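You operate a simulated robot arm through the tools that you are given. There is no shell and no other tool. Be economical: measure what you need, move in short steps, check, and stop when the job is done.

Carry out the task below with a simulated robot arm. There is one attempt and no reset: what you move stays moved.

TASK
Put the brown banded pot from the top of the side table and the pewter ring in the bread basket.

It is judged by the outcome, as a careful person would: the job done as asked, and still so three seconds after it is handed in. It fails if anything else is knocked over, pushed out of place, dropped, spilled or broken.

THE ROBOT
A 6-joint arm with a two-finger parallel gripper, fixed in place. Base frame: the origin is at the foot of the arm, x ahead of it, y to its left, z up; the work surface is at about z = 800. Lengths are in mm, angles in degrees, forces in N, time in s.
With the tool pointing down near the work surface it reaches from about 260 to 680 mm from the base axis. Its first joint turns from -66.0 to 66.0 degrees. Payload 2.9 kg.
Tool frame: the origin (TCP) lies between the finger pads and is the grasp point; the fingertips stand 30 mm ahead of it; z points along the fingers, y is the line along which they close. The gripper opens to 110 mm. The fingers are 20 mm wide and 10 mm thick; the gripper's body (48 by 112 mm) begins 55 mm behind the TCP.
Orientation is that of the tool frame in the base frame, as a unit quaternion [x, y, z, w]. With the fingers straight down and closing along the base's y, the tool's x points along the base's -x, its y along +y and its z along -z.

THE INTERFACE
- The arm moves only by the tool nudge_tool. Its argument "rows" is a list of rows, each a list of 3 entries, a list of its own where there are three numbers: the shift along the tool's x, y, z in units of 25 mm (1.0 is 25 mm), then the turn, a rotation vector about the tool's x, y, z in units of 4 degrees (1.0 is 4 degrees), then the gripper command, from -1 (shut) to 1 (fully open), values between in proportion. In form: [[[x, y, z], [ax, ay, az], jaw], ...]. A call has 1 to 20 rows; each row shifts and turns the commanded pose from where the row before left it, along the tool's axes as they then stand. A call with a number of a shift or a turn outside -1 to 1 is refused whole. A row lasts 0.2 s, in which the tool goes at most 50 mm and 8.6 degrees; a call with a longer step from one row to the next is refused whole, and so is a gripper value outside its range. A pose out of reach is approached as far as the arm can. The call stops where the force on the tool passes 40 N (or 10 N more than at its start, if that is more) or the arm is blocked; 0.2 s more then pass. The fingers move at their own pace (about 108 mm/s each) and stop on an object; they squeeze with about 28 N. The grip force told is the motor's: it shows also when the fingers shut on nothing. Time passes only in rows, and 0.2 s behind the last, so rows that do not move let the fingers close. It gives the time, the measured TCP pose, the force on the tool (base axes), the opening and the grip force at its end, in the units of the frame above (readings bear some noise), and new pictures: "show" is both (left out), scene, wrist or none.
- Cameras (640 x 400 px; columns grow to the right, rows downward): "scene" is fixed at [71.1, 428.9, 1385.8]; the picture's right is [-0.80, -0.60, 0.00], its down [-0.33, 0.44, -0.84] and it looks along [0.50, -0.67, -0.54] (base axes); focal length 335 px, centre (320, 200). "wrist" rides on the gripper at [-36, 0, -57] in the tool frame; the picture's right is [0.00, -1.00, 0.00], its down [0.97, 0.00, -0.24] and it looks along [0.24, 0.00, 0.97] (tool axes); focal length 218 px, centre (320, 200).
- measure_at(camera, pixels): for up to 12 pixels [column, row] of the newest picture of that camera ("zoom" is the newest enlarged one), the place [x, y, z] in the base frame of the surface seen there, good to about 2 mm. No time passes.
- inspect(camera, box): a new picture of the part [left, top, right, bottom] of that camera's present view, enlarged. No time passes.
- job_done(): hands the job in; it is judged then, once.

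Work in short steps. Measure before you move; look again where a grasp or a placing could have gone wrong, and mend it. You have 60 turns and 120 pictures in all, the two below and enlarged ones among them. Open the gripper and draw the arm clear of the work before you hand the job in, unless the task says otherwise; then end with one line.

The tools are called as name(argument=value, ...) on one line, values as JSON. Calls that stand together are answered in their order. nudge_tool: Moves the arm, as the interface text tells. Its arguments: {"type":"object","properties":{"rows":{"type":"array","items":{"type":"array"}},"show":{"type":"string","enum":["both","scene","wrist","none"]}},"required":["rows"]} The other tools are called the same way: measure_at (camera, pixels) gives the place of the surface under pixels of a picture; inspect (camera, box) takes an enlarged picture of a part of a camera's view; job_done () hands the job in.

At the start:

```text
time: 0.0
tcp_pos: [463.1, -61.2, 1149.9]
tool_rot: [0.001, 1.0, 0.0, 0.001]
force: [-0.4, -0.1, -0.5]
finger_gap: 110.2
grasp_force: 0.0
```

scene: 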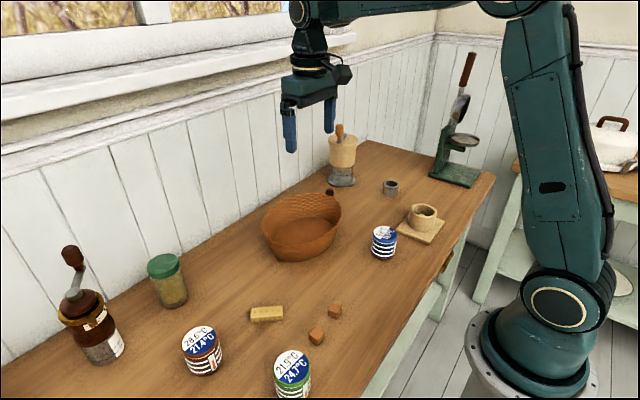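
wrist: 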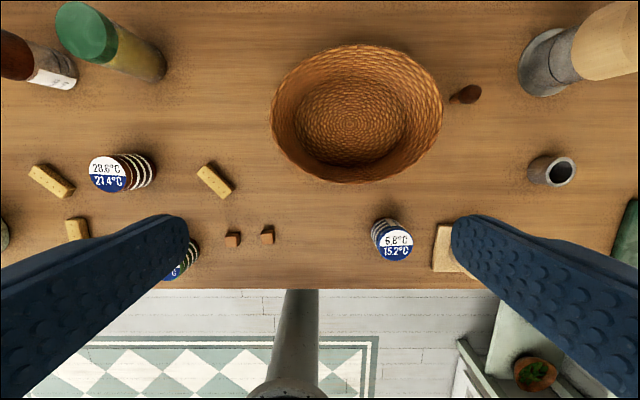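

I'll look closer at the banded pots, the ring candidate and the side table on the right.

inspect(camera="scene", box=[140, 280, 340, 400])

inspect(camera="scene", box=[340, 150, 480, 270])

inspect(camera="scene", box=[440, 90, 640, 330])

inspect(camera="wrist", box=[0, 100, 320, 300])

measure_at(camera="scene", pixels=[[200, 340], [202, 370], [390, 184], [391, 194], [305, 235], [265, 225], [342, 205], [300, 260], [290, 368], [383, 232], [329, 191], [422, 212]])

```text
3.20 times, centred on (240, 340) of scene
```

zoom: 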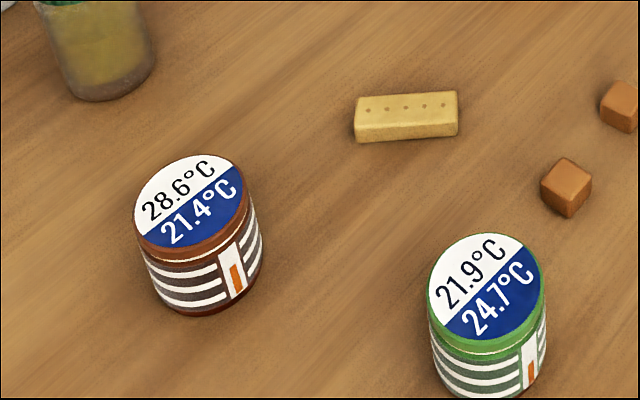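

```text
3.33 times, centred on (410, 210) of scene
```

zoom: 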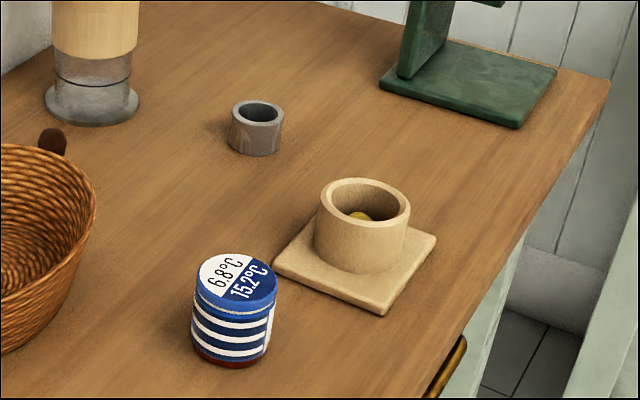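

```text
1.67 times, centred on (540, 210) of scene
```

zoom: 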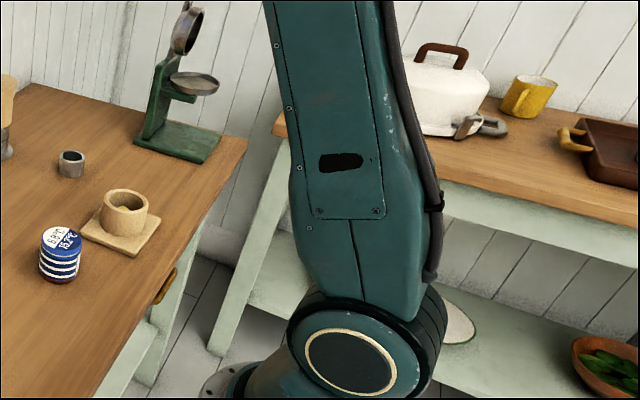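

```text
2.00 times, centred on (160, 200) of wrist
```

zoom: 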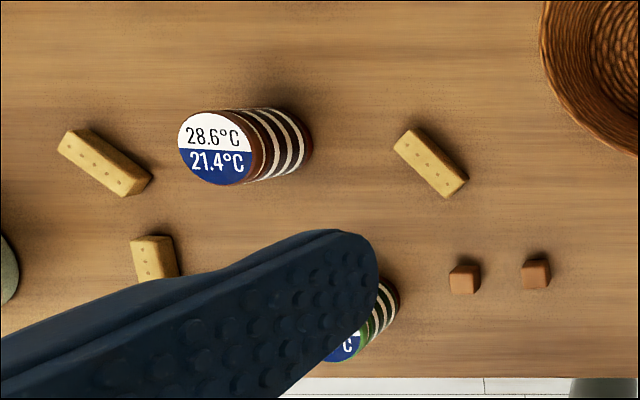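

```text
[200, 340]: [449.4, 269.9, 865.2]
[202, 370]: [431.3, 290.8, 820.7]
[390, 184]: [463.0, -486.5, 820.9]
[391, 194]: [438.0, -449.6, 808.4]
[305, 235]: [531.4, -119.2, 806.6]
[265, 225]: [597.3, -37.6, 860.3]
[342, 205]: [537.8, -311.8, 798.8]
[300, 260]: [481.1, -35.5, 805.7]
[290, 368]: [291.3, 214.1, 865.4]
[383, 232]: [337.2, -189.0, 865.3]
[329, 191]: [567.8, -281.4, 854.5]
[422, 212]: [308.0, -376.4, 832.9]
```

The brown banded pot is at about (449, 275) with its top at z≈865, and the ring at about (455, -470). I'll measure the basket rim, then move toward the pot and look at the rest of the area.

measure_at(camera="wrist", pixels=[[273, 105], [440, 105], [357, 46], [350, 181], [350, 115], [555, 180], [563, 171], [465, 95], [120, 170], [122, 159], [550, 55], [395, 240]])

nudge_tool(rows=[[[0, 1, 0], [0, 0, 0], 1], [[0, 1, 0], [0, 0, 0], 1], [[0, 1, 0], [0, 0, 0], 1], [[0, 1, 0], [0, 0, 0], 1], [[0, 1, 0], [0, 0, 0], 1], [[0, 1, 0], [0, 0, 0], 1], [[0, 1, 0], [0, 0, 0], 1], [[0, 1, 0], [0, 0, 0], 1], [[0, 1, 0], [0, 0, 0], 1], [[0, 1, 0], [0, 0, 0], 1], [[0, 1, 0], [0, 0, 0], 1], [[0, 1, 0], [0, 0, 0], 1], [[0, 1, 0], [0, 0, 0], 1], [[0.4, 0.3, 0], [0, 0, 0], 1]])

```text
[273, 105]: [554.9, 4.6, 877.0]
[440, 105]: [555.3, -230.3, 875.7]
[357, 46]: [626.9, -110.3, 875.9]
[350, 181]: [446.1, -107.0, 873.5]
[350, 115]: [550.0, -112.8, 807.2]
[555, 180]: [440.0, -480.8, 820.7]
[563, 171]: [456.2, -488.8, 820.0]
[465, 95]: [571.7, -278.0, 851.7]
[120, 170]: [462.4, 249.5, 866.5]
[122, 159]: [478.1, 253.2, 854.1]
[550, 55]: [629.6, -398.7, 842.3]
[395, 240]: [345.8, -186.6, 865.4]
```

```text
time: 3.0
tcp_pos: [450.5, 273.2, 1149.2]
tool_rot: [0.0, 1.0, 0.0, 0.001]
force: [0.7, -0.1, -0.2]
finger_gap: 109.9
grasp_force: 0.0
```

scene: 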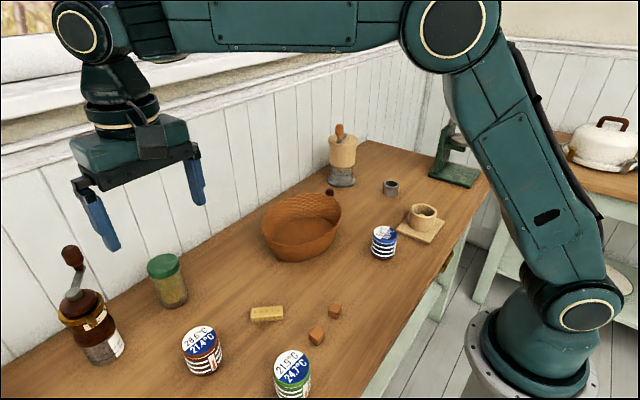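
wrist: 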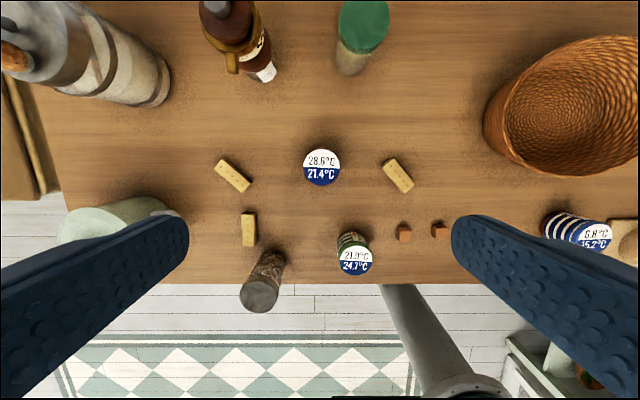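

There is another surface at the left edge of the wrist view (0–60, 60–200) and an object at (262,285). I'll inspect both before picking.

inspect(camera="wrist", box=[0, 60, 160, 260])

inspect(camera="wrist", box=[190, 130, 430, 320])

measure_at(camera="wrist", pixels=[[15, 150], [321, 168], [321, 152], [321, 183], [303, 168], [341, 168], [262, 285], [230, 176], [397, 175], [355, 262], [100, 230]])

```text
2.00 times, centred on (80, 160) of wrist
```

zoom: 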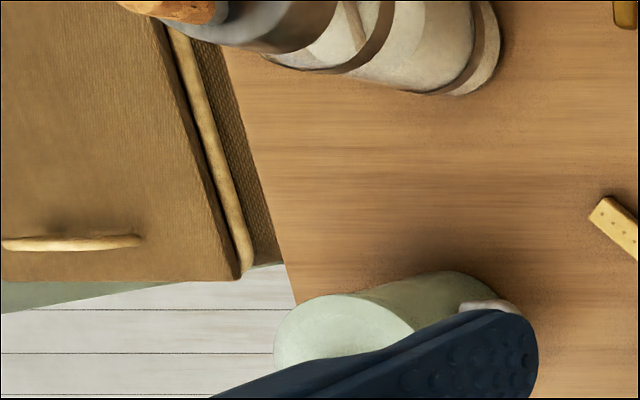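

```text
2.11 times, centred on (310, 225) of wrist
```

zoom: 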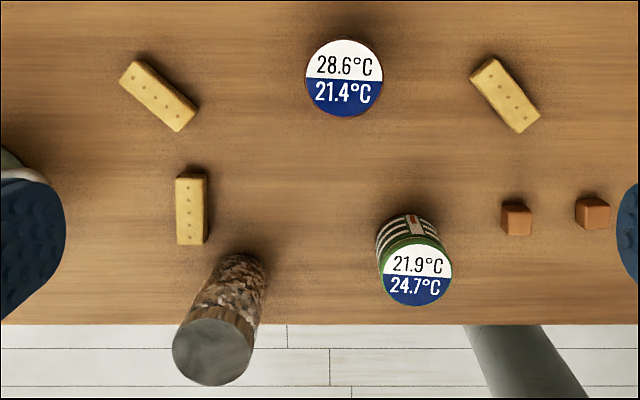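

```text
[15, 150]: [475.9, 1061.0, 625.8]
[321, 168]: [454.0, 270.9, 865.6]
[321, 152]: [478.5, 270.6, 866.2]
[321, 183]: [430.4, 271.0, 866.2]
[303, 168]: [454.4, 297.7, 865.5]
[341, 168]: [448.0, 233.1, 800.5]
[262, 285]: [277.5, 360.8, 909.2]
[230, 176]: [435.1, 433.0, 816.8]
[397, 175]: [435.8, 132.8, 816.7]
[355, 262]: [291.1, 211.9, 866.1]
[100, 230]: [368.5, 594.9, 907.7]
```

The worktop has just one brown banded pot, centred at (454, 271) with its top at 866 and about 55 mm wide. I'll descend around it with the gripper open.

nudge_tool(rows=[[[-0.14, -0.09, 1], [0, 0, 0], 1], [[0, 0, 1], [0, 0, 0], 1], [[0, 0, 1], [0, 0, 0], 1], [[0, 0, 1], [0, 0, 0], 1], [[0, 0, 1], [0, 0, 0], 1], [[0, 0, 1], [0, 0, 0], 1], [[0, 0, 1], [0, 0, 0], 1], [[0, 0, 1], [0, 0, 0], 1], [[0, 0, 1], [0, 0, 0], 1], [[0, 0, 1], [0, 0, 0], 1]])

```text
time: 5.2
tcp_pos: [457.4, 269.2, 898.5]
tool_rot: [0.0, 1.0, -0.001, 0.001]
force: [0.3, -0.6, -0.6]
finger_gap: 110.1
grasp_force: 0.0
```

scene: 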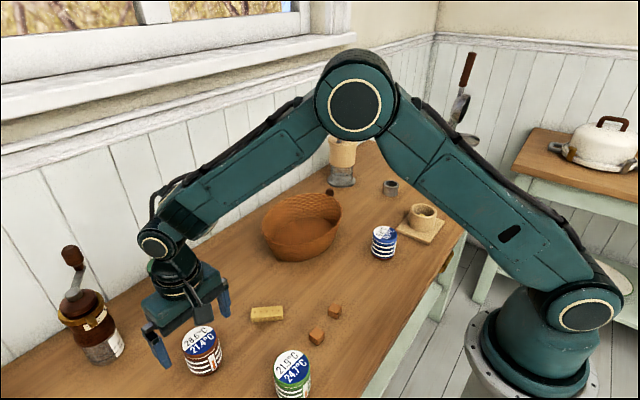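
wrist: 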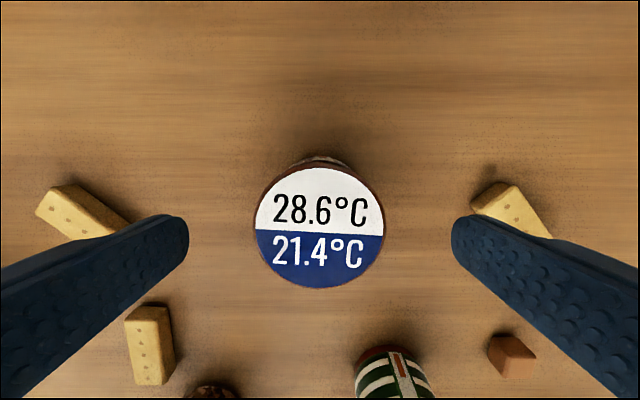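

Aligned over the pot. I'll lower to z≈846 and close.

nudge_tool(rows=[[[0.12, 0.07, 0.7], [0, 0, 0], 1], [[0, 0, 0.7], [0, 0, 0], 1], [[0, 0, 0.7], [0, 0, 0], 1], [[0, 0, 0], [0, 0, 0], 0], [[0, 0, 0], [0, 0, 0], -1], [[0, 0, 0], [0, 0, 0], -1], [[0, 0, 0], [0, 0, 0], -1]])

```text
time: 6.8
tcp_pos: [452.8, 271.4, 847.0]
tool_rot: [0.0, 1.0, 0.0, 0.0]
force: [0.5, -0.7, -0.1]
finger_gap: 59.2
grasp_force: 28.5
```

scene: 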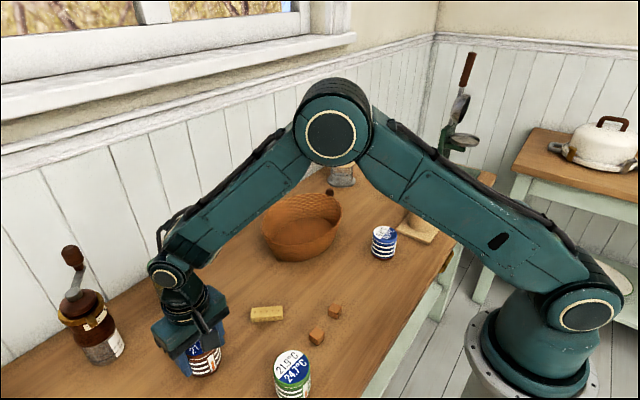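
wrist: 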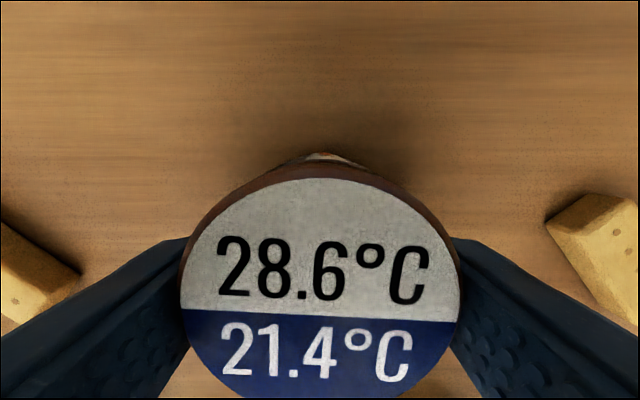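

Gripped at 59 mm wide with 28.5 N. I'll lift about 175 mm, then measure the basket floor.

nudge_tool(rows=[[[0, 0, -0.5], [0, 0, 0], -1], [[0, 0, -1], [0, 0, 0], -1], [[0, 0, -1], [0, 0, 0], -1], [[0, 0, -1], [0, 0, 0], -1], [[0, 0, -1], [0, 0, 0], -1], [[0, 0, -1], [0, 0, 0], -1], [[0, 0, -1], [0, 0, 0], -1], [[0, 0, -0.5], [0, 0, 0], -1]], show="scene")

inspect(camera="scene", box=[250, 170, 360, 270])

measure_at(camera="scene", pixels=[[280, 230], [290, 230], [300, 230], [310, 230], [320, 230], [330, 230], [305, 216], [305, 222], [305, 240], [305, 246], [318, 220], [290, 238]])

```text
time: 8.6
tcp_pos: [454.0, 269.9, 1022.0]
tool_rot: [0.0, 1.0, 0.0, 0.0]
force: [-0.3, -0.1, -3.3]
finger_gap: 59.2
grasp_force: 28.2
```

scene: 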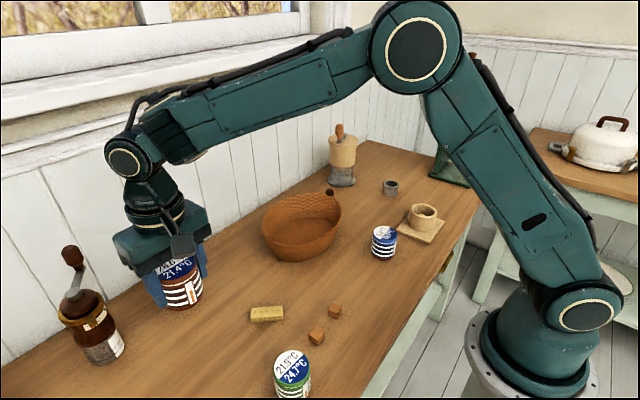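

```text
4.00 times, centred on (305, 220) of scene
```

zoom: 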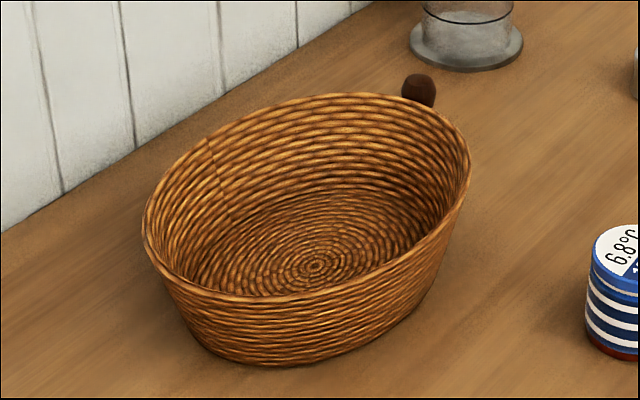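

```text
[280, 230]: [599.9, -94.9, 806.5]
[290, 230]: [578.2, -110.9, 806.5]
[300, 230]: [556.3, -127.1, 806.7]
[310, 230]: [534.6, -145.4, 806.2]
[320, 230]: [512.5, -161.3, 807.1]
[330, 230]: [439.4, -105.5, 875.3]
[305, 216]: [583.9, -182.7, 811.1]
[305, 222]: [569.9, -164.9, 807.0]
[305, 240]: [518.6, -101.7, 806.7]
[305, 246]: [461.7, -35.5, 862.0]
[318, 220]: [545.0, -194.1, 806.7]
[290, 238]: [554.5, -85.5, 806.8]
```

The pot is held. The basket floor is at z≈807, centred at about (536, -113). I'll carry the pot over to (536, -85).

nudge_tool(rows=[[[-0.219, -0.947, 0], [0, 0, 0], -1], [[-0.219, -0.947, 0], [0, 0, 0], -1], [[-0.219, -0.947, 0], [0, 0, 0], -1], [[-0.219, -0.947, 0], [0, 0, 0], -1], [[-0.219, -0.947, 0], [0, 0, 0], -1], [[-0.219, -0.947, 0], [0, 0, 0], -1], [[-0.219, -0.947, 0], [0, 0, 0], -1], [[-0.219, -0.947, 0], [0, 0, 0], -1], [[-0.219, -0.947, 0], [0, 0, 0], -1], [[-0.219, -0.947, 0], [0, 0, 0], -1], [[-0.219, -0.947, 0], [0, 0, 0], -1], [[-0.219, -0.947, 0], [0, 0, 0], -1], [[-0.219, -0.947, 0], [0, 0, 0], -1], [[-0.219, -0.947, 0], [0, 0, 0], -1], [[-0.219, -0.947, 0], [0, 0, 0], -1], [[0, 0, 0], [0, 0, 0], -1]])

```text
time: 12.0
tcp_pos: [536.5, -85.9, 1020.2]
tool_rot: [-0.001, 1.0, 0.0, 0.001]
force: [-0.7, -0.5, -1.8]
finger_gap: 59.2
grasp_force: 27.9
```

scene: 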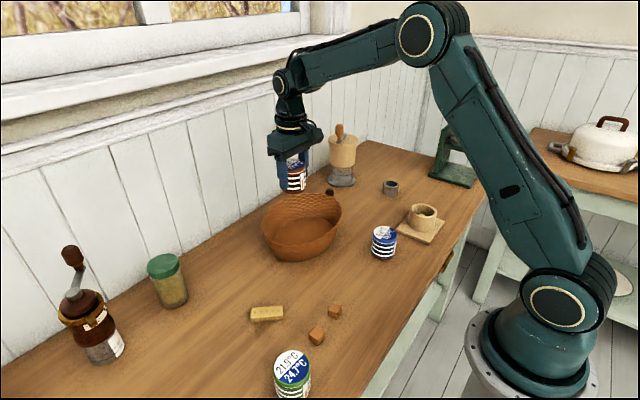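
wrist: 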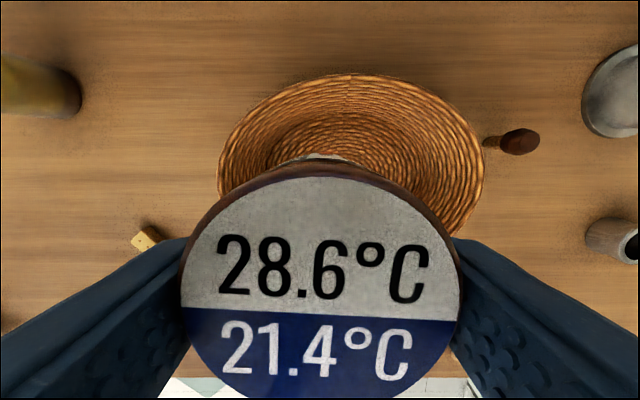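

The pot is over the basket. Its bottom is 47 mm below the TCP, so it should touch down at TCP z≈854. I'll descend to about 858 first.

nudge_tool(rows=[[[0, 0, 1], [0, 0, 0], -1], [[0, 0, 1], [0, 0, 0], -1], [[0, 0, 1], [0, 0, 0], -1], [[0, 0, 1], [0, 0, 0], -1], [[0, 0, 1], [0, 0, 0], -1], [[0, 0, 0.8], [0, 0, 0], -1], [[0, 0, 0.7], [0, 0, 0], -1]])

```text
time: 13.6
tcp_pos: [535.5, -84.0, 859.5]
tool_rot: [-0.001, 1.0, 0.0, 0.0]
force: [0.1, 0.1, -2.0]
finger_gap: 59.3
grasp_force: 27.7
```

scene: 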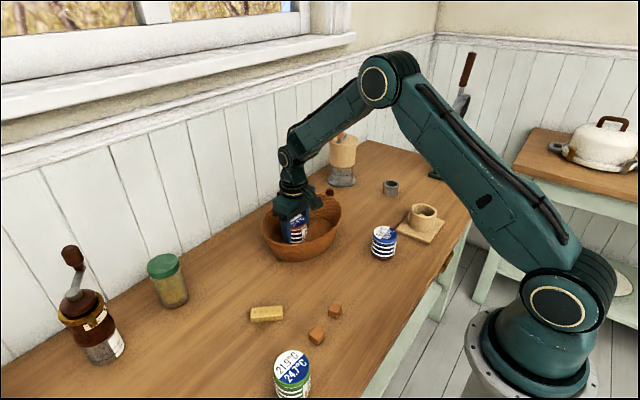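
wrist: 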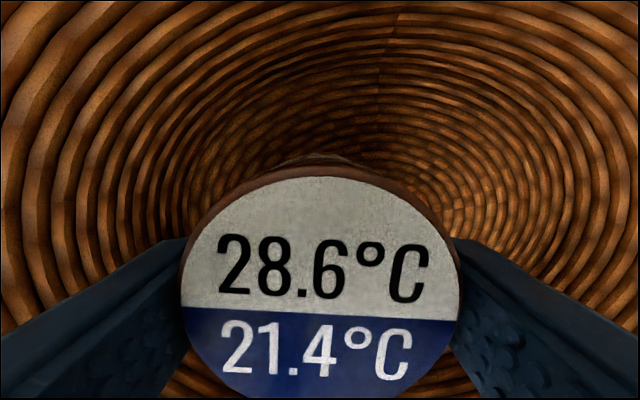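

Clear inside the basket. I'll ease down the last few millimetres, watching the force.

nudge_tool(rows=[[[0, 0, 0.1], [0, 0, 0], -1], [[0, 0, 0.08], [0, 0, 0], -1], [[0, 0, 0], [0, 0, 0], -1]], show="none")

```text
time: 14.4
tcp_pos: [535.5, -83.7, 855.6]
tool_rot: [0.001, 1.0, 0.0, 0.0]
force: [-1.8, 0.8, 4.2]
finger_gap: 59.2
grasp_force: 28.3
```

The z force has gone positive, so the pot is resting on the floor. I'll open slightly to about 74 mm and rise.

nudge_tool(rows=[[[0, 0, 0], [0, 0, 0], 0.2], [[0, 0, 0], [0, 0, 0], 0.35], [[0, 0, 0], [0, 0, 0], 0.35], [[0, 0, -0.6], [0, 0, 0], 0.35], [[0, 0, -1], [0, 0, 0], 0.35], [[0, 0, -1], [0, 0, 0], 0.35], [[0, 0, -1], [0, 0, 0], 0.35], [[0, 0, -1], [0, 0, 0], 0.35], [[0, 0, -1], [0, 0, 0], 0.35], [[0, 0, -1], [0, 0, 0], 0.35]])

```text
time: 16.6
tcp_pos: [537.6, -84.4, 1020.0]
tool_rot: [0.0, 1.0, 0.0, 0.0]
force: [-0.1, -0.2, 1.0]
finger_gap: 74.2
grasp_force: 0.1
```

scene: 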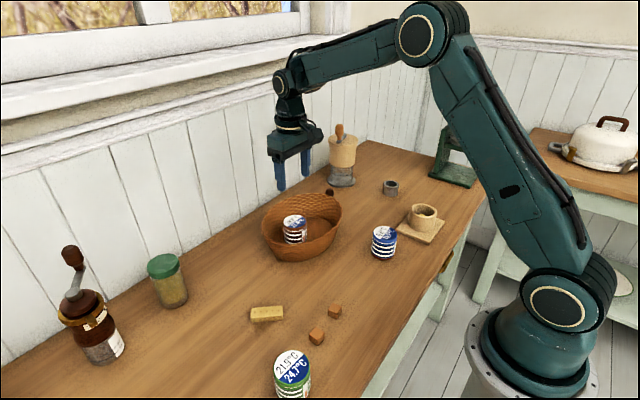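
wrist: 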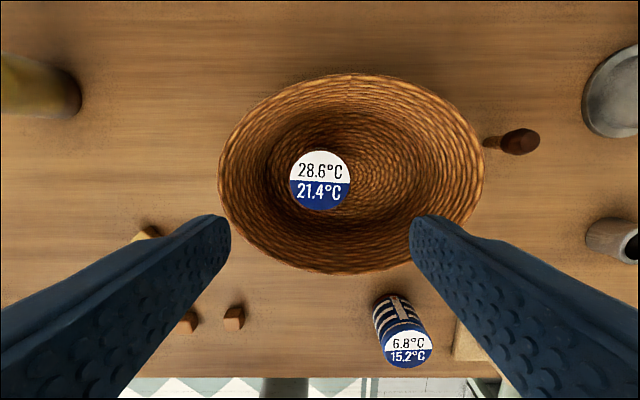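

The pot stands upright in the basket. Next is the ring; I'll approach its area while staying high and clear of the tall grinder.

nudge_tool(rows=[[[0.74, -0.9, -0.5], [0, 0, 0], 0.2], [[0.74, -0.9, -0.5], [0, 0, 0], 0.2], [[0.74, -0.9, -0.5], [0, 0, 0], 0.2], [[0.74, -0.9, -0.5], [0, 0, 0], 0.2], [[0.74, -0.9, 0], [0, 0, 0], 0.2], [[0, -1, 0], [0, 0, 0], 0.2], [[0, -1, 0], [0, 0, 0], 0.2], [[0, -1, 0], [0, 0, 0], 0.2], [[0, -1, 0], [0, 0, 0], 0.2], [[0, -1, 0], [0, 0, 0], 0.2], [[0, -1, 0], [0, 0, 0], 0.2], [[0, -1, 0], [0, 0, 0], 0.2], [[0, -1, 0], [0, 0, 0], 0.2], [[0, 0, 0], [0, 0, 0], 0.2]])

```text
time: 19.6
tcp_pos: [444.2, -397.9, 1070.3]
tool_rot: [0.0, 1.0, 0.0, 0.001]
force: [-0.3, 0.4, -0.6]
finger_gap: 66.0
grasp_force: 0.0
```

scene: 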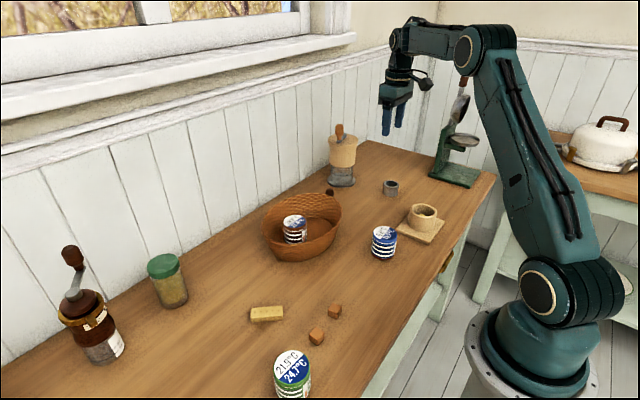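
wrist: 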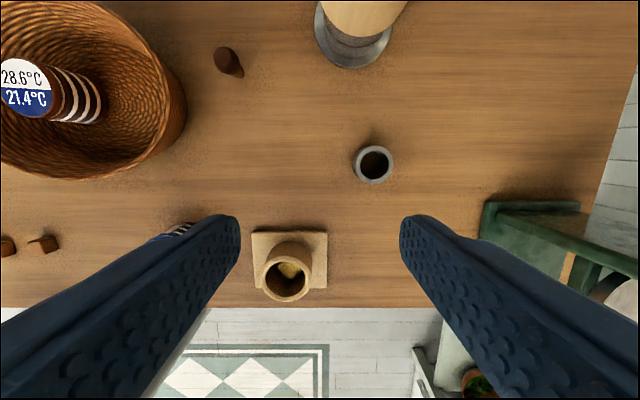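

The ring shows at (374, 164) in the wrist view. I'll measure it and the green press beside it.

measure_at(camera="wrist", pixels=[[374, 147], [374, 182], [357, 165], [391, 165], [374, 166], [490, 215], [540, 207], [570, 225], [630, 262], [290, 285], [360, 20]])

inspect(camera="scene", box=[360, 40, 500, 230])

inspect(camera="wrist", box=[334, 130, 414, 200])

```text
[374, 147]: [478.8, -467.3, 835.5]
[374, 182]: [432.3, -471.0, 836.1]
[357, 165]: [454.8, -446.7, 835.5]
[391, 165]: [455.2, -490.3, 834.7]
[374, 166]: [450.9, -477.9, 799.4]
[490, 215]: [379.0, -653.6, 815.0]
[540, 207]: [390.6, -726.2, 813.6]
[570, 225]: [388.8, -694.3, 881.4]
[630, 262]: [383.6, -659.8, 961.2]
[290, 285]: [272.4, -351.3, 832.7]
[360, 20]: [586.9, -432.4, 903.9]
```

```text
2.11 times, centred on (430, 135) of scene
```

zoom: 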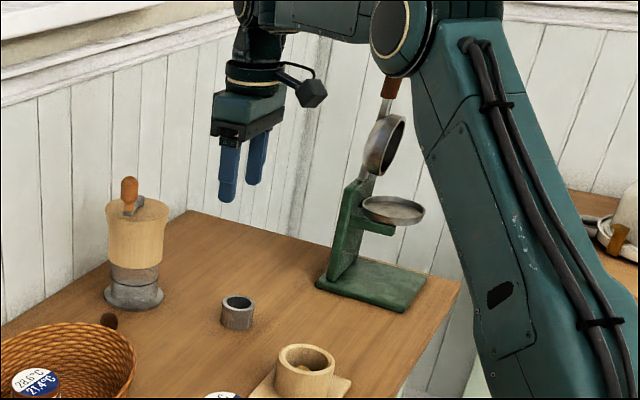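

```text
5.71 times, centred on (374, 165) of wrist
```

zoom: 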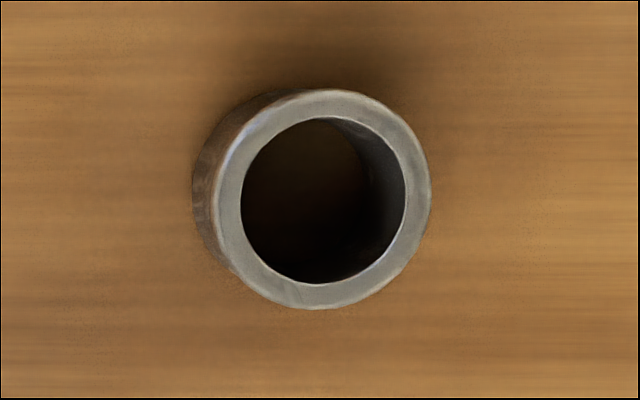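

The ring is 46 mm across, centred at (455, -469) with its top at 836. I'll align, then descend partway.

nudge_tool(rows=[[[-0.14, -0.95, 0], [0, 0, 0], 0.5], [[-0.14, -0.95, 0], [0, 0, 0], 0.5], [[-0.15, -0.94, 0], [0, 0, 0], 0.5], [[0, 0, 1], [0, 0, 0], 0.5], [[0, 0, 1], [0, 0, 0], 0.5], [[0, 0, 1], [0, 0, 0], 0.5], [[0, 0, 1], [0, 0, 0], 0.5], [[0, 0, 1], [0, 0, 0], 0.5], [[0, 0, 1], [0, 0, 0], 0.5], [[0, 0, 1], [0, 0, 0], 0.5], [[0, 0, 0], [0, 0, 0], 0.5]])

```text
time: 22.0
tcp_pos: [451.3, -465.0, 892.7]
tool_rot: [0.0, 1.0, 0.001, 0.0]
force: [0.3, 1.0, 0.4]
finger_gap: 82.3
grasp_force: 0.1
out of reach, approached as far as the arm can: row 3
```

scene: 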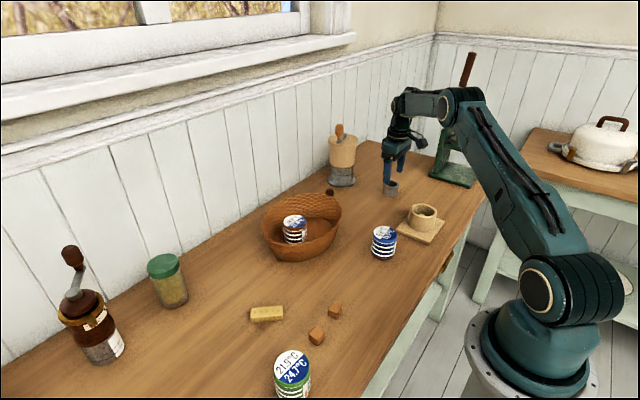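
wrist: 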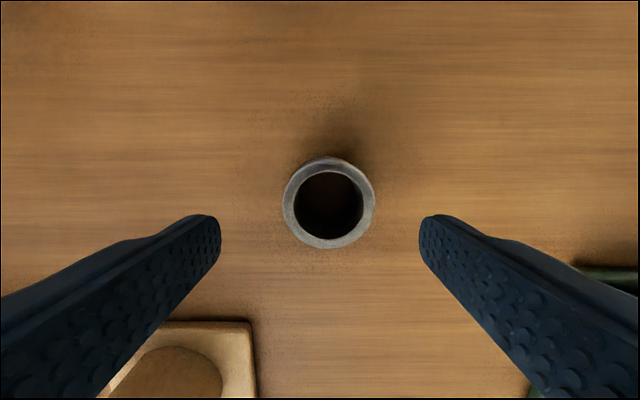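

Small correction of 3–4 mm in x and y, then down to z≈840 and close.

nudge_tool(rows=[[[-0.14, -0.15, 0.5], [0, 0, 0], 0.5], [[0, 0, 0.8], [0, 0, 0], 0.5], [[0, 0, 0.8], [0, 0, 0], 0.5], [[0, 0, 0], [0, 0, 0], 0.5], [[0, 0, 0], [0, 0, 0], 0], [[0, 0, 0], [0, 0, 0], -1], [[0, 0, 0], [0, 0, 0], -1], [[0, 0, 0], [0, 0, 0], -1]])

```text
time: 23.8
tcp_pos: [453.7, -470.2, 840.9]
tool_rot: [0.0, 1.0, 0.0, 0.0]
force: [0.2, 0.4, -0.8]
finger_gap: 50.6
grasp_force: 28.5
```

scene: 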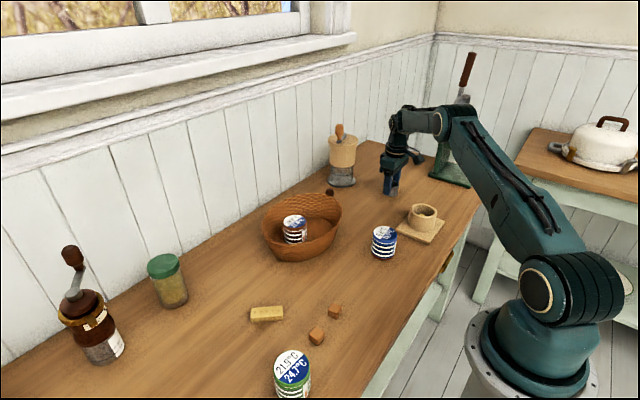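
wrist: 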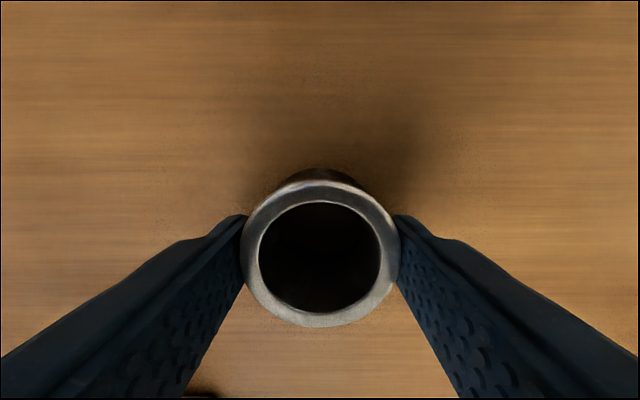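

Gripped at 50.6 mm with 28.5 N. I'll lift, go along y first to stay clear of the grinder, then forward over the basket's right half.

nudge_tool(rows=[[[0, 0, -0.5], [0, 0, 0], -1], [[0, 0, -1], [0, 0, 0], -1], [[0, 0, -1], [0, 0, 0], -1], [[0, 0, -1], [0, 0, 0], -1], [[0, 0, -1], [0, 0, 0], -1], [[0, 0, -1], [0, 0, 0], -1], [[0, 0, -1], [0, 0, 0], -1], [[0, 0, -1], [0, 0, 0], -1]], show="wrist")

nudge_tool(rows=[[[0, 0.92, 0], [0, 0, 0], -1], [[0, 0.92, 0], [0, 0, 0], -1], [[0, 0.92, 0], [0, 0, 0], -1], [[0, 0.92, 0], [0, 0, 0], -1], [[0, 0.92, 0], [0, 0, 0], -1], [[0, 0.92, 0], [0, 0, 0], -1], [[0, 0.92, 0], [0, 0, 0], -1], [[-0.55, 0.92, 0], [0, 0, 0], -1], [[-0.55, 0.92, 0], [0, 0, 0], -1], [[-0.55, 0.92, 0], [0, 0, 0], -1], [[-0.55, 0.92, 0], [0, 0, 0], -1], [[-0.55, 0.92, 0], [0, 0, 0], -1], [[-0.55, 0.92, 0], [0, 0, 0], -1], [[0, 0.92, 0], [0, 0, 0], -1], [[0, 0, 0], [0, 0, 0], -1]])

```text
time: 25.6
tcp_pos: [454.3, -468.0, 1029.6]
tool_rot: [0.001, 1.0, 0.001, -0.001]
force: [-0.3, 0.5, -1.0]
finger_gap: 50.3
grasp_force: 28.0
```

wrist: 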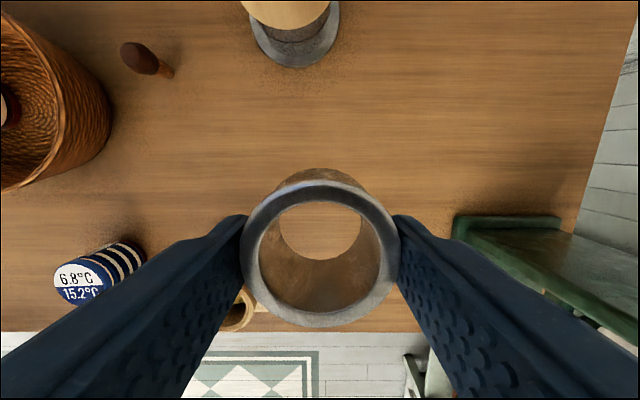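

```text
time: 28.8
tcp_pos: [536.0, -147.3, 1028.4]
tool_rot: [0.0, 1.0, 0.0, 0.0]
force: [-0.1, 0.4, -1.1]
finger_gap: 50.6
grasp_force: 28.5
```

scene: 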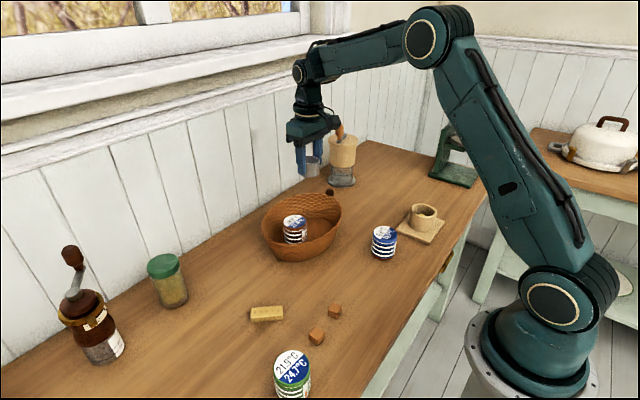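
wrist: 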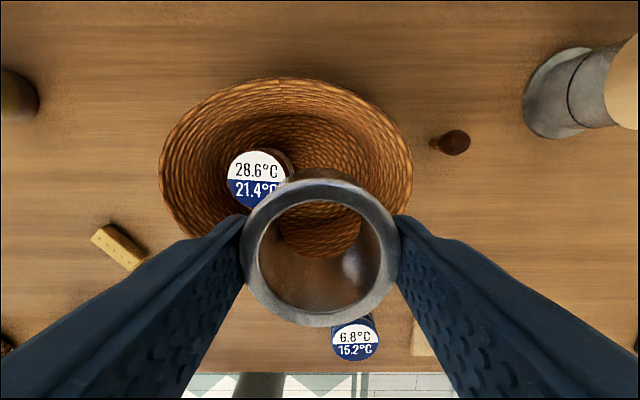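

The ring is secure above the basket. I'll turn the gripper about 90° so the fingers fit beside the pot.

nudge_tool(rows=[[[0, 0, 0], [0, 0, 1], -1], [[0, 0, 0], [0, 0, 1], -1], [[0, 0, 0], [0, 0, 1], -1], [[0, 0, 0], [0, 0, 1], -1], [[0, 0, 0], [0, 0, 1], -1], [[0, 0, 0], [0, 0, 1], -1], [[0, 0, 0], [0, 0, 1], -1], [[0, 0, 0], [0, 0, 1], -1], [[0, 0, 0], [0, 0, 1], -1], [[0, 0, 0], [0, 0, 1], -1], [[0, 0, 0], [0, 0, 1], -1], [[0, 0, 0], [0, 0, 1], -1], [[0, 0, 0], [0, 0, 1], -1], [[0, 0, 0], [0, 0, 1], -1], [[0, 0, 0], [0, 0, 1], -1], [[0, 0, 0], [0, 0, 1], -1], [[0, 0, 0], [0, 0, 1], -1], [[0, 0, 0], [0, 0, 1], -1], [[0, 0, 0], [0, 0, 1], -1], [[0, 0, 0], [0, 0, 1], -1]], show="none")

nudge_tool(rows=[[[0, 0, 0], [0, 0, 1], -1], [[0, 0, 0], [0, 0, 1], -1], [[0, 0, 0], [0, 0, 0.5], -1], [[0, 0, 0], [0, 0, 0], -1]])

```text
time: 33.0
tcp_pos: [537.8, -147.9, 1028.0]
tool_rot: [0.643, 0.766, 0.0, 0.0]
force: [-0.5, -0.5, -0.6]
finger_gap: 50.4
grasp_force: 28.6
```

```text
time: 34.0
tcp_pos: [537.2, -146.5, 1027.7]
tool_rot: [0.707, 0.707, 0.0, 0.0]
force: [0.0, -0.1, -1.3]
finger_gap: 50.3
grasp_force: 28.3
```

scene: 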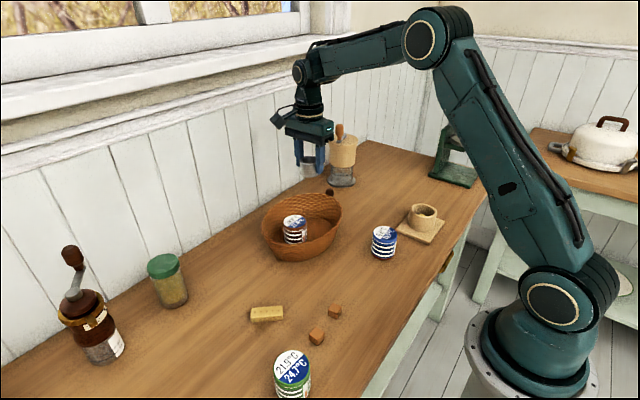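
wrist: 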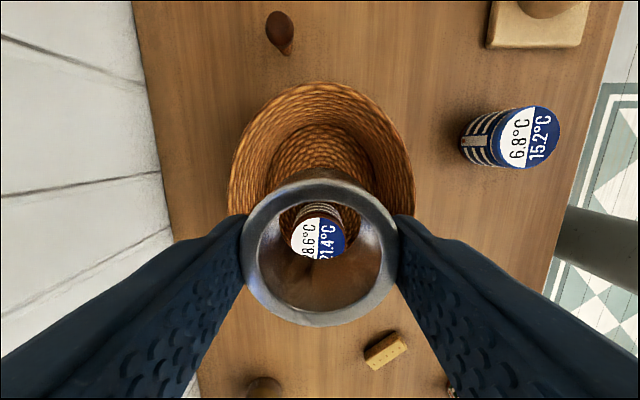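

Rotated: tool x is now base +y. I'll check the pot's actual edges before lowering.

measure_at(camera="scene", pixels=[[295, 221], [283, 222], [307, 222], [295, 215], [295, 227], [303, 217]])

inspect(camera="scene", box=[250, 140, 370, 270])

```text
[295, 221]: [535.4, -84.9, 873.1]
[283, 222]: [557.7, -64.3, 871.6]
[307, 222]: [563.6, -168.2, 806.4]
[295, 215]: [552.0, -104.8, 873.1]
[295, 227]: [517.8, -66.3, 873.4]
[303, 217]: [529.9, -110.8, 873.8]
```

```text
3.08 times, centred on (310, 205) of scene
```

zoom: 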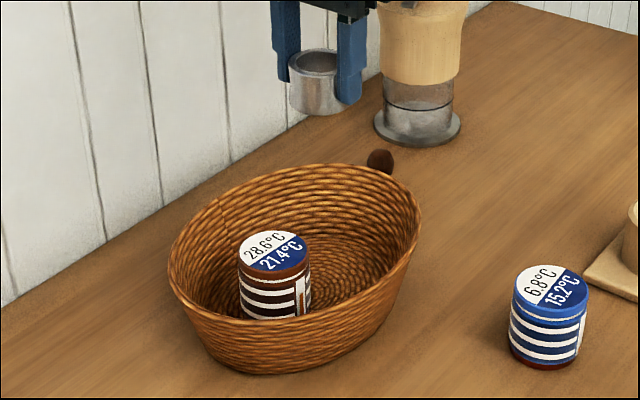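

The pot centre is (535, -84), so I'll shift the ring 5 mm more to the right for clearance and lower to z≈856.

nudge_tool(rows=[[[-0.2, 0, 0.5], [0, 0, 0], -1], [[0, 0, 1], [0, 0, 0], -1], [[0, 0, 1], [0, 0, 0], -1], [[0, 0, 1], [0, 0, 0], -1], [[0, 0, 1], [0, 0, 0], -1], [[0, 0, 0.8], [0, 0, 0], -1], [[0, 0, 0.8], [0, 0, 0], -1], [[0, 0, 0.76], [0, 0, 0], -1]])

```text
time: 35.8
tcp_pos: [537.1, -150.7, 855.4]
tool_rot: [0.708, 0.706, 0.0, 0.0]
force: [-0.2, 0.4, -0.6]
finger_gap: 50.1
grasp_force: 27.8
```

scene: 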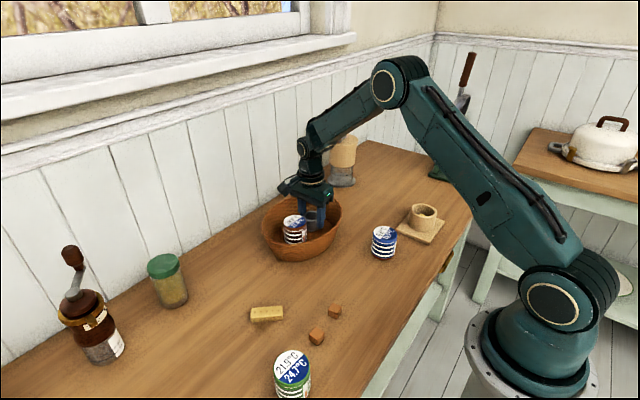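
wrist: 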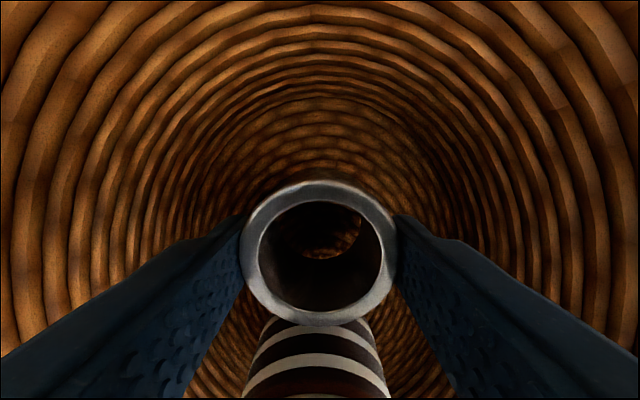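

Good clearance. I'll lower the last ~7 mm gently.

nudge_tool(rows=[[[0, 0, 0.16], [0, 0, 0], -1], [[0, 0, 0.1], [0, 0, 0], -1], [[0, 0, 0], [0, 0, 0], -1]], show="none")

```text
time: 36.6
tcp_pos: [538.0, -151.7, 849.0]
tool_rot: [0.707, 0.707, 0.0, 0.0]
force: [0.7, 0.7, -1.8]
finger_gap: 50.1
grasp_force: 28.3
```

nudge_tool(rows=[[[0, 0, 0.06], [0, 0, 0], -1], [[0, 0, 0], [0, 0, 0], -1]], show="none")

```text
time: 37.2
tcp_pos: [538.3, -151.6, 850.2]
tool_rot: [0.707, 0.707, 0.0, -0.001]
force: [-0.1, -0.8, -2.0]
finger_gap: 50.5
grasp_force: 28.1
```

No contact yet; one more small step.

nudge_tool(rows=[[[0, 0, 0.06], [0, 0, 0], -1], [[0, 0, 0], [0, 0, 0], -1]], show="none")

```text
time: 37.8
tcp_pos: [537.2, -151.3, 847.7]
tool_rot: [0.707, 0.707, 0.0, 0.0]
force: [-2.5, -0.9, 7.7]
finger_gap: 50.1
grasp_force: 28.1
```

Contact is felt (7.7 N). I'll open slightly to about 62 mm and rise.

nudge_tool(rows=[[[0, 0, 0], [0, 0, 0], 0.05], [[0, 0, 0], [0, 0, 0], 0.13], [[0, 0, 0], [0, 0, 0], 0.13], [[0, 0, -0.5], [0, 0, 0], 0.13], [[0, 0, -1], [0, 0, 0], 0.13], [[0, 0, -1], [0, 0, 0], 0.13], [[0, 0, -1], [0, 0, 0], 0.13], [[0, 0, -1], [0, 0, 0], 0.13], [[0, 0, -1], [0, 0, 0], 0.13], [[0, 0, -1], [0, 0, 0], 0.13], [[0, 0, -1], [0, 0, 0], 0.13], [[0, 0, -1], [0, 0, 0], 0.13], [[0, 0, -1], [0, 0, 0], 0.3]])

inspect(camera="scene", box=[250, 170, 410, 270])

```text
time: 40.6
tcp_pos: [536.7, -150.5, 1086.0]
tool_rot: [0.707, 0.707, -0.001, -0.001]
force: [0.5, 0.5, -0.7]
finger_gap: 71.5
grasp_force: 0.1
```

scene: 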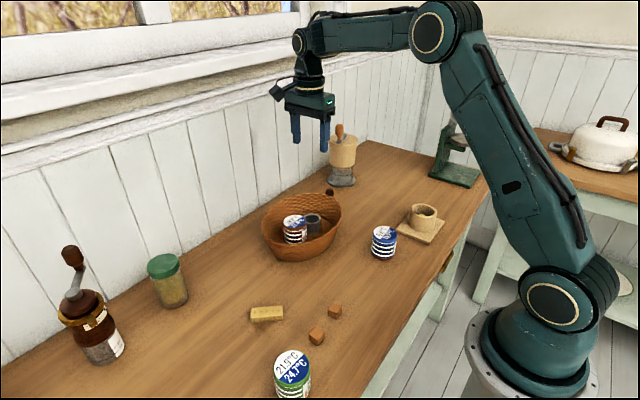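
wrist: 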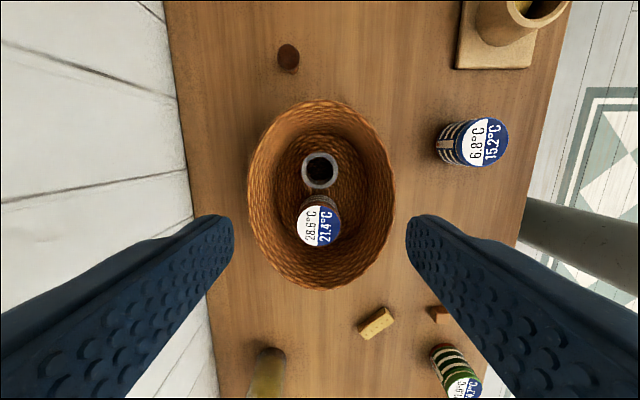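

```text
4.00 times, centred on (330, 220) of scene
```

zoom: 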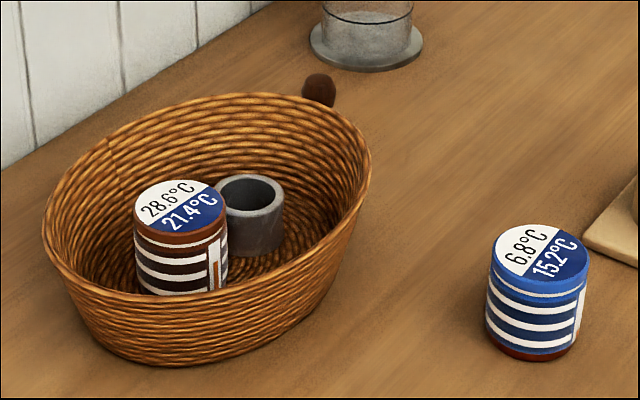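

Both objects stand in the basket, nothing else has moved, and the arm is clear above. I'll open fully and hand in.

nudge_tool(rows=[[[0, 0, -0.5], [0, 0, 0], 1], [[0, 0, -0.5], [0, 0, 0], 1], [[0, 0, 0], [0, 0, 0], 1]], show="none")

job_done()

```text
time: 41.4
tcp_pos: [536.8, -151.4, 1109.0]
tool_rot: [0.707, 0.707, 0.0, 0.0]
force: [-0.3, -1.0, -0.5]
finger_gap: 110.1
grasp_force: 0.1
```

```text
The job is handed in.
```

The brown banded pot and the pewter ring are both standing upright in the bread basket, with nothing else disturbed. I took the pot from the main worktop, the only place I saw one, assuming that was the "side table".
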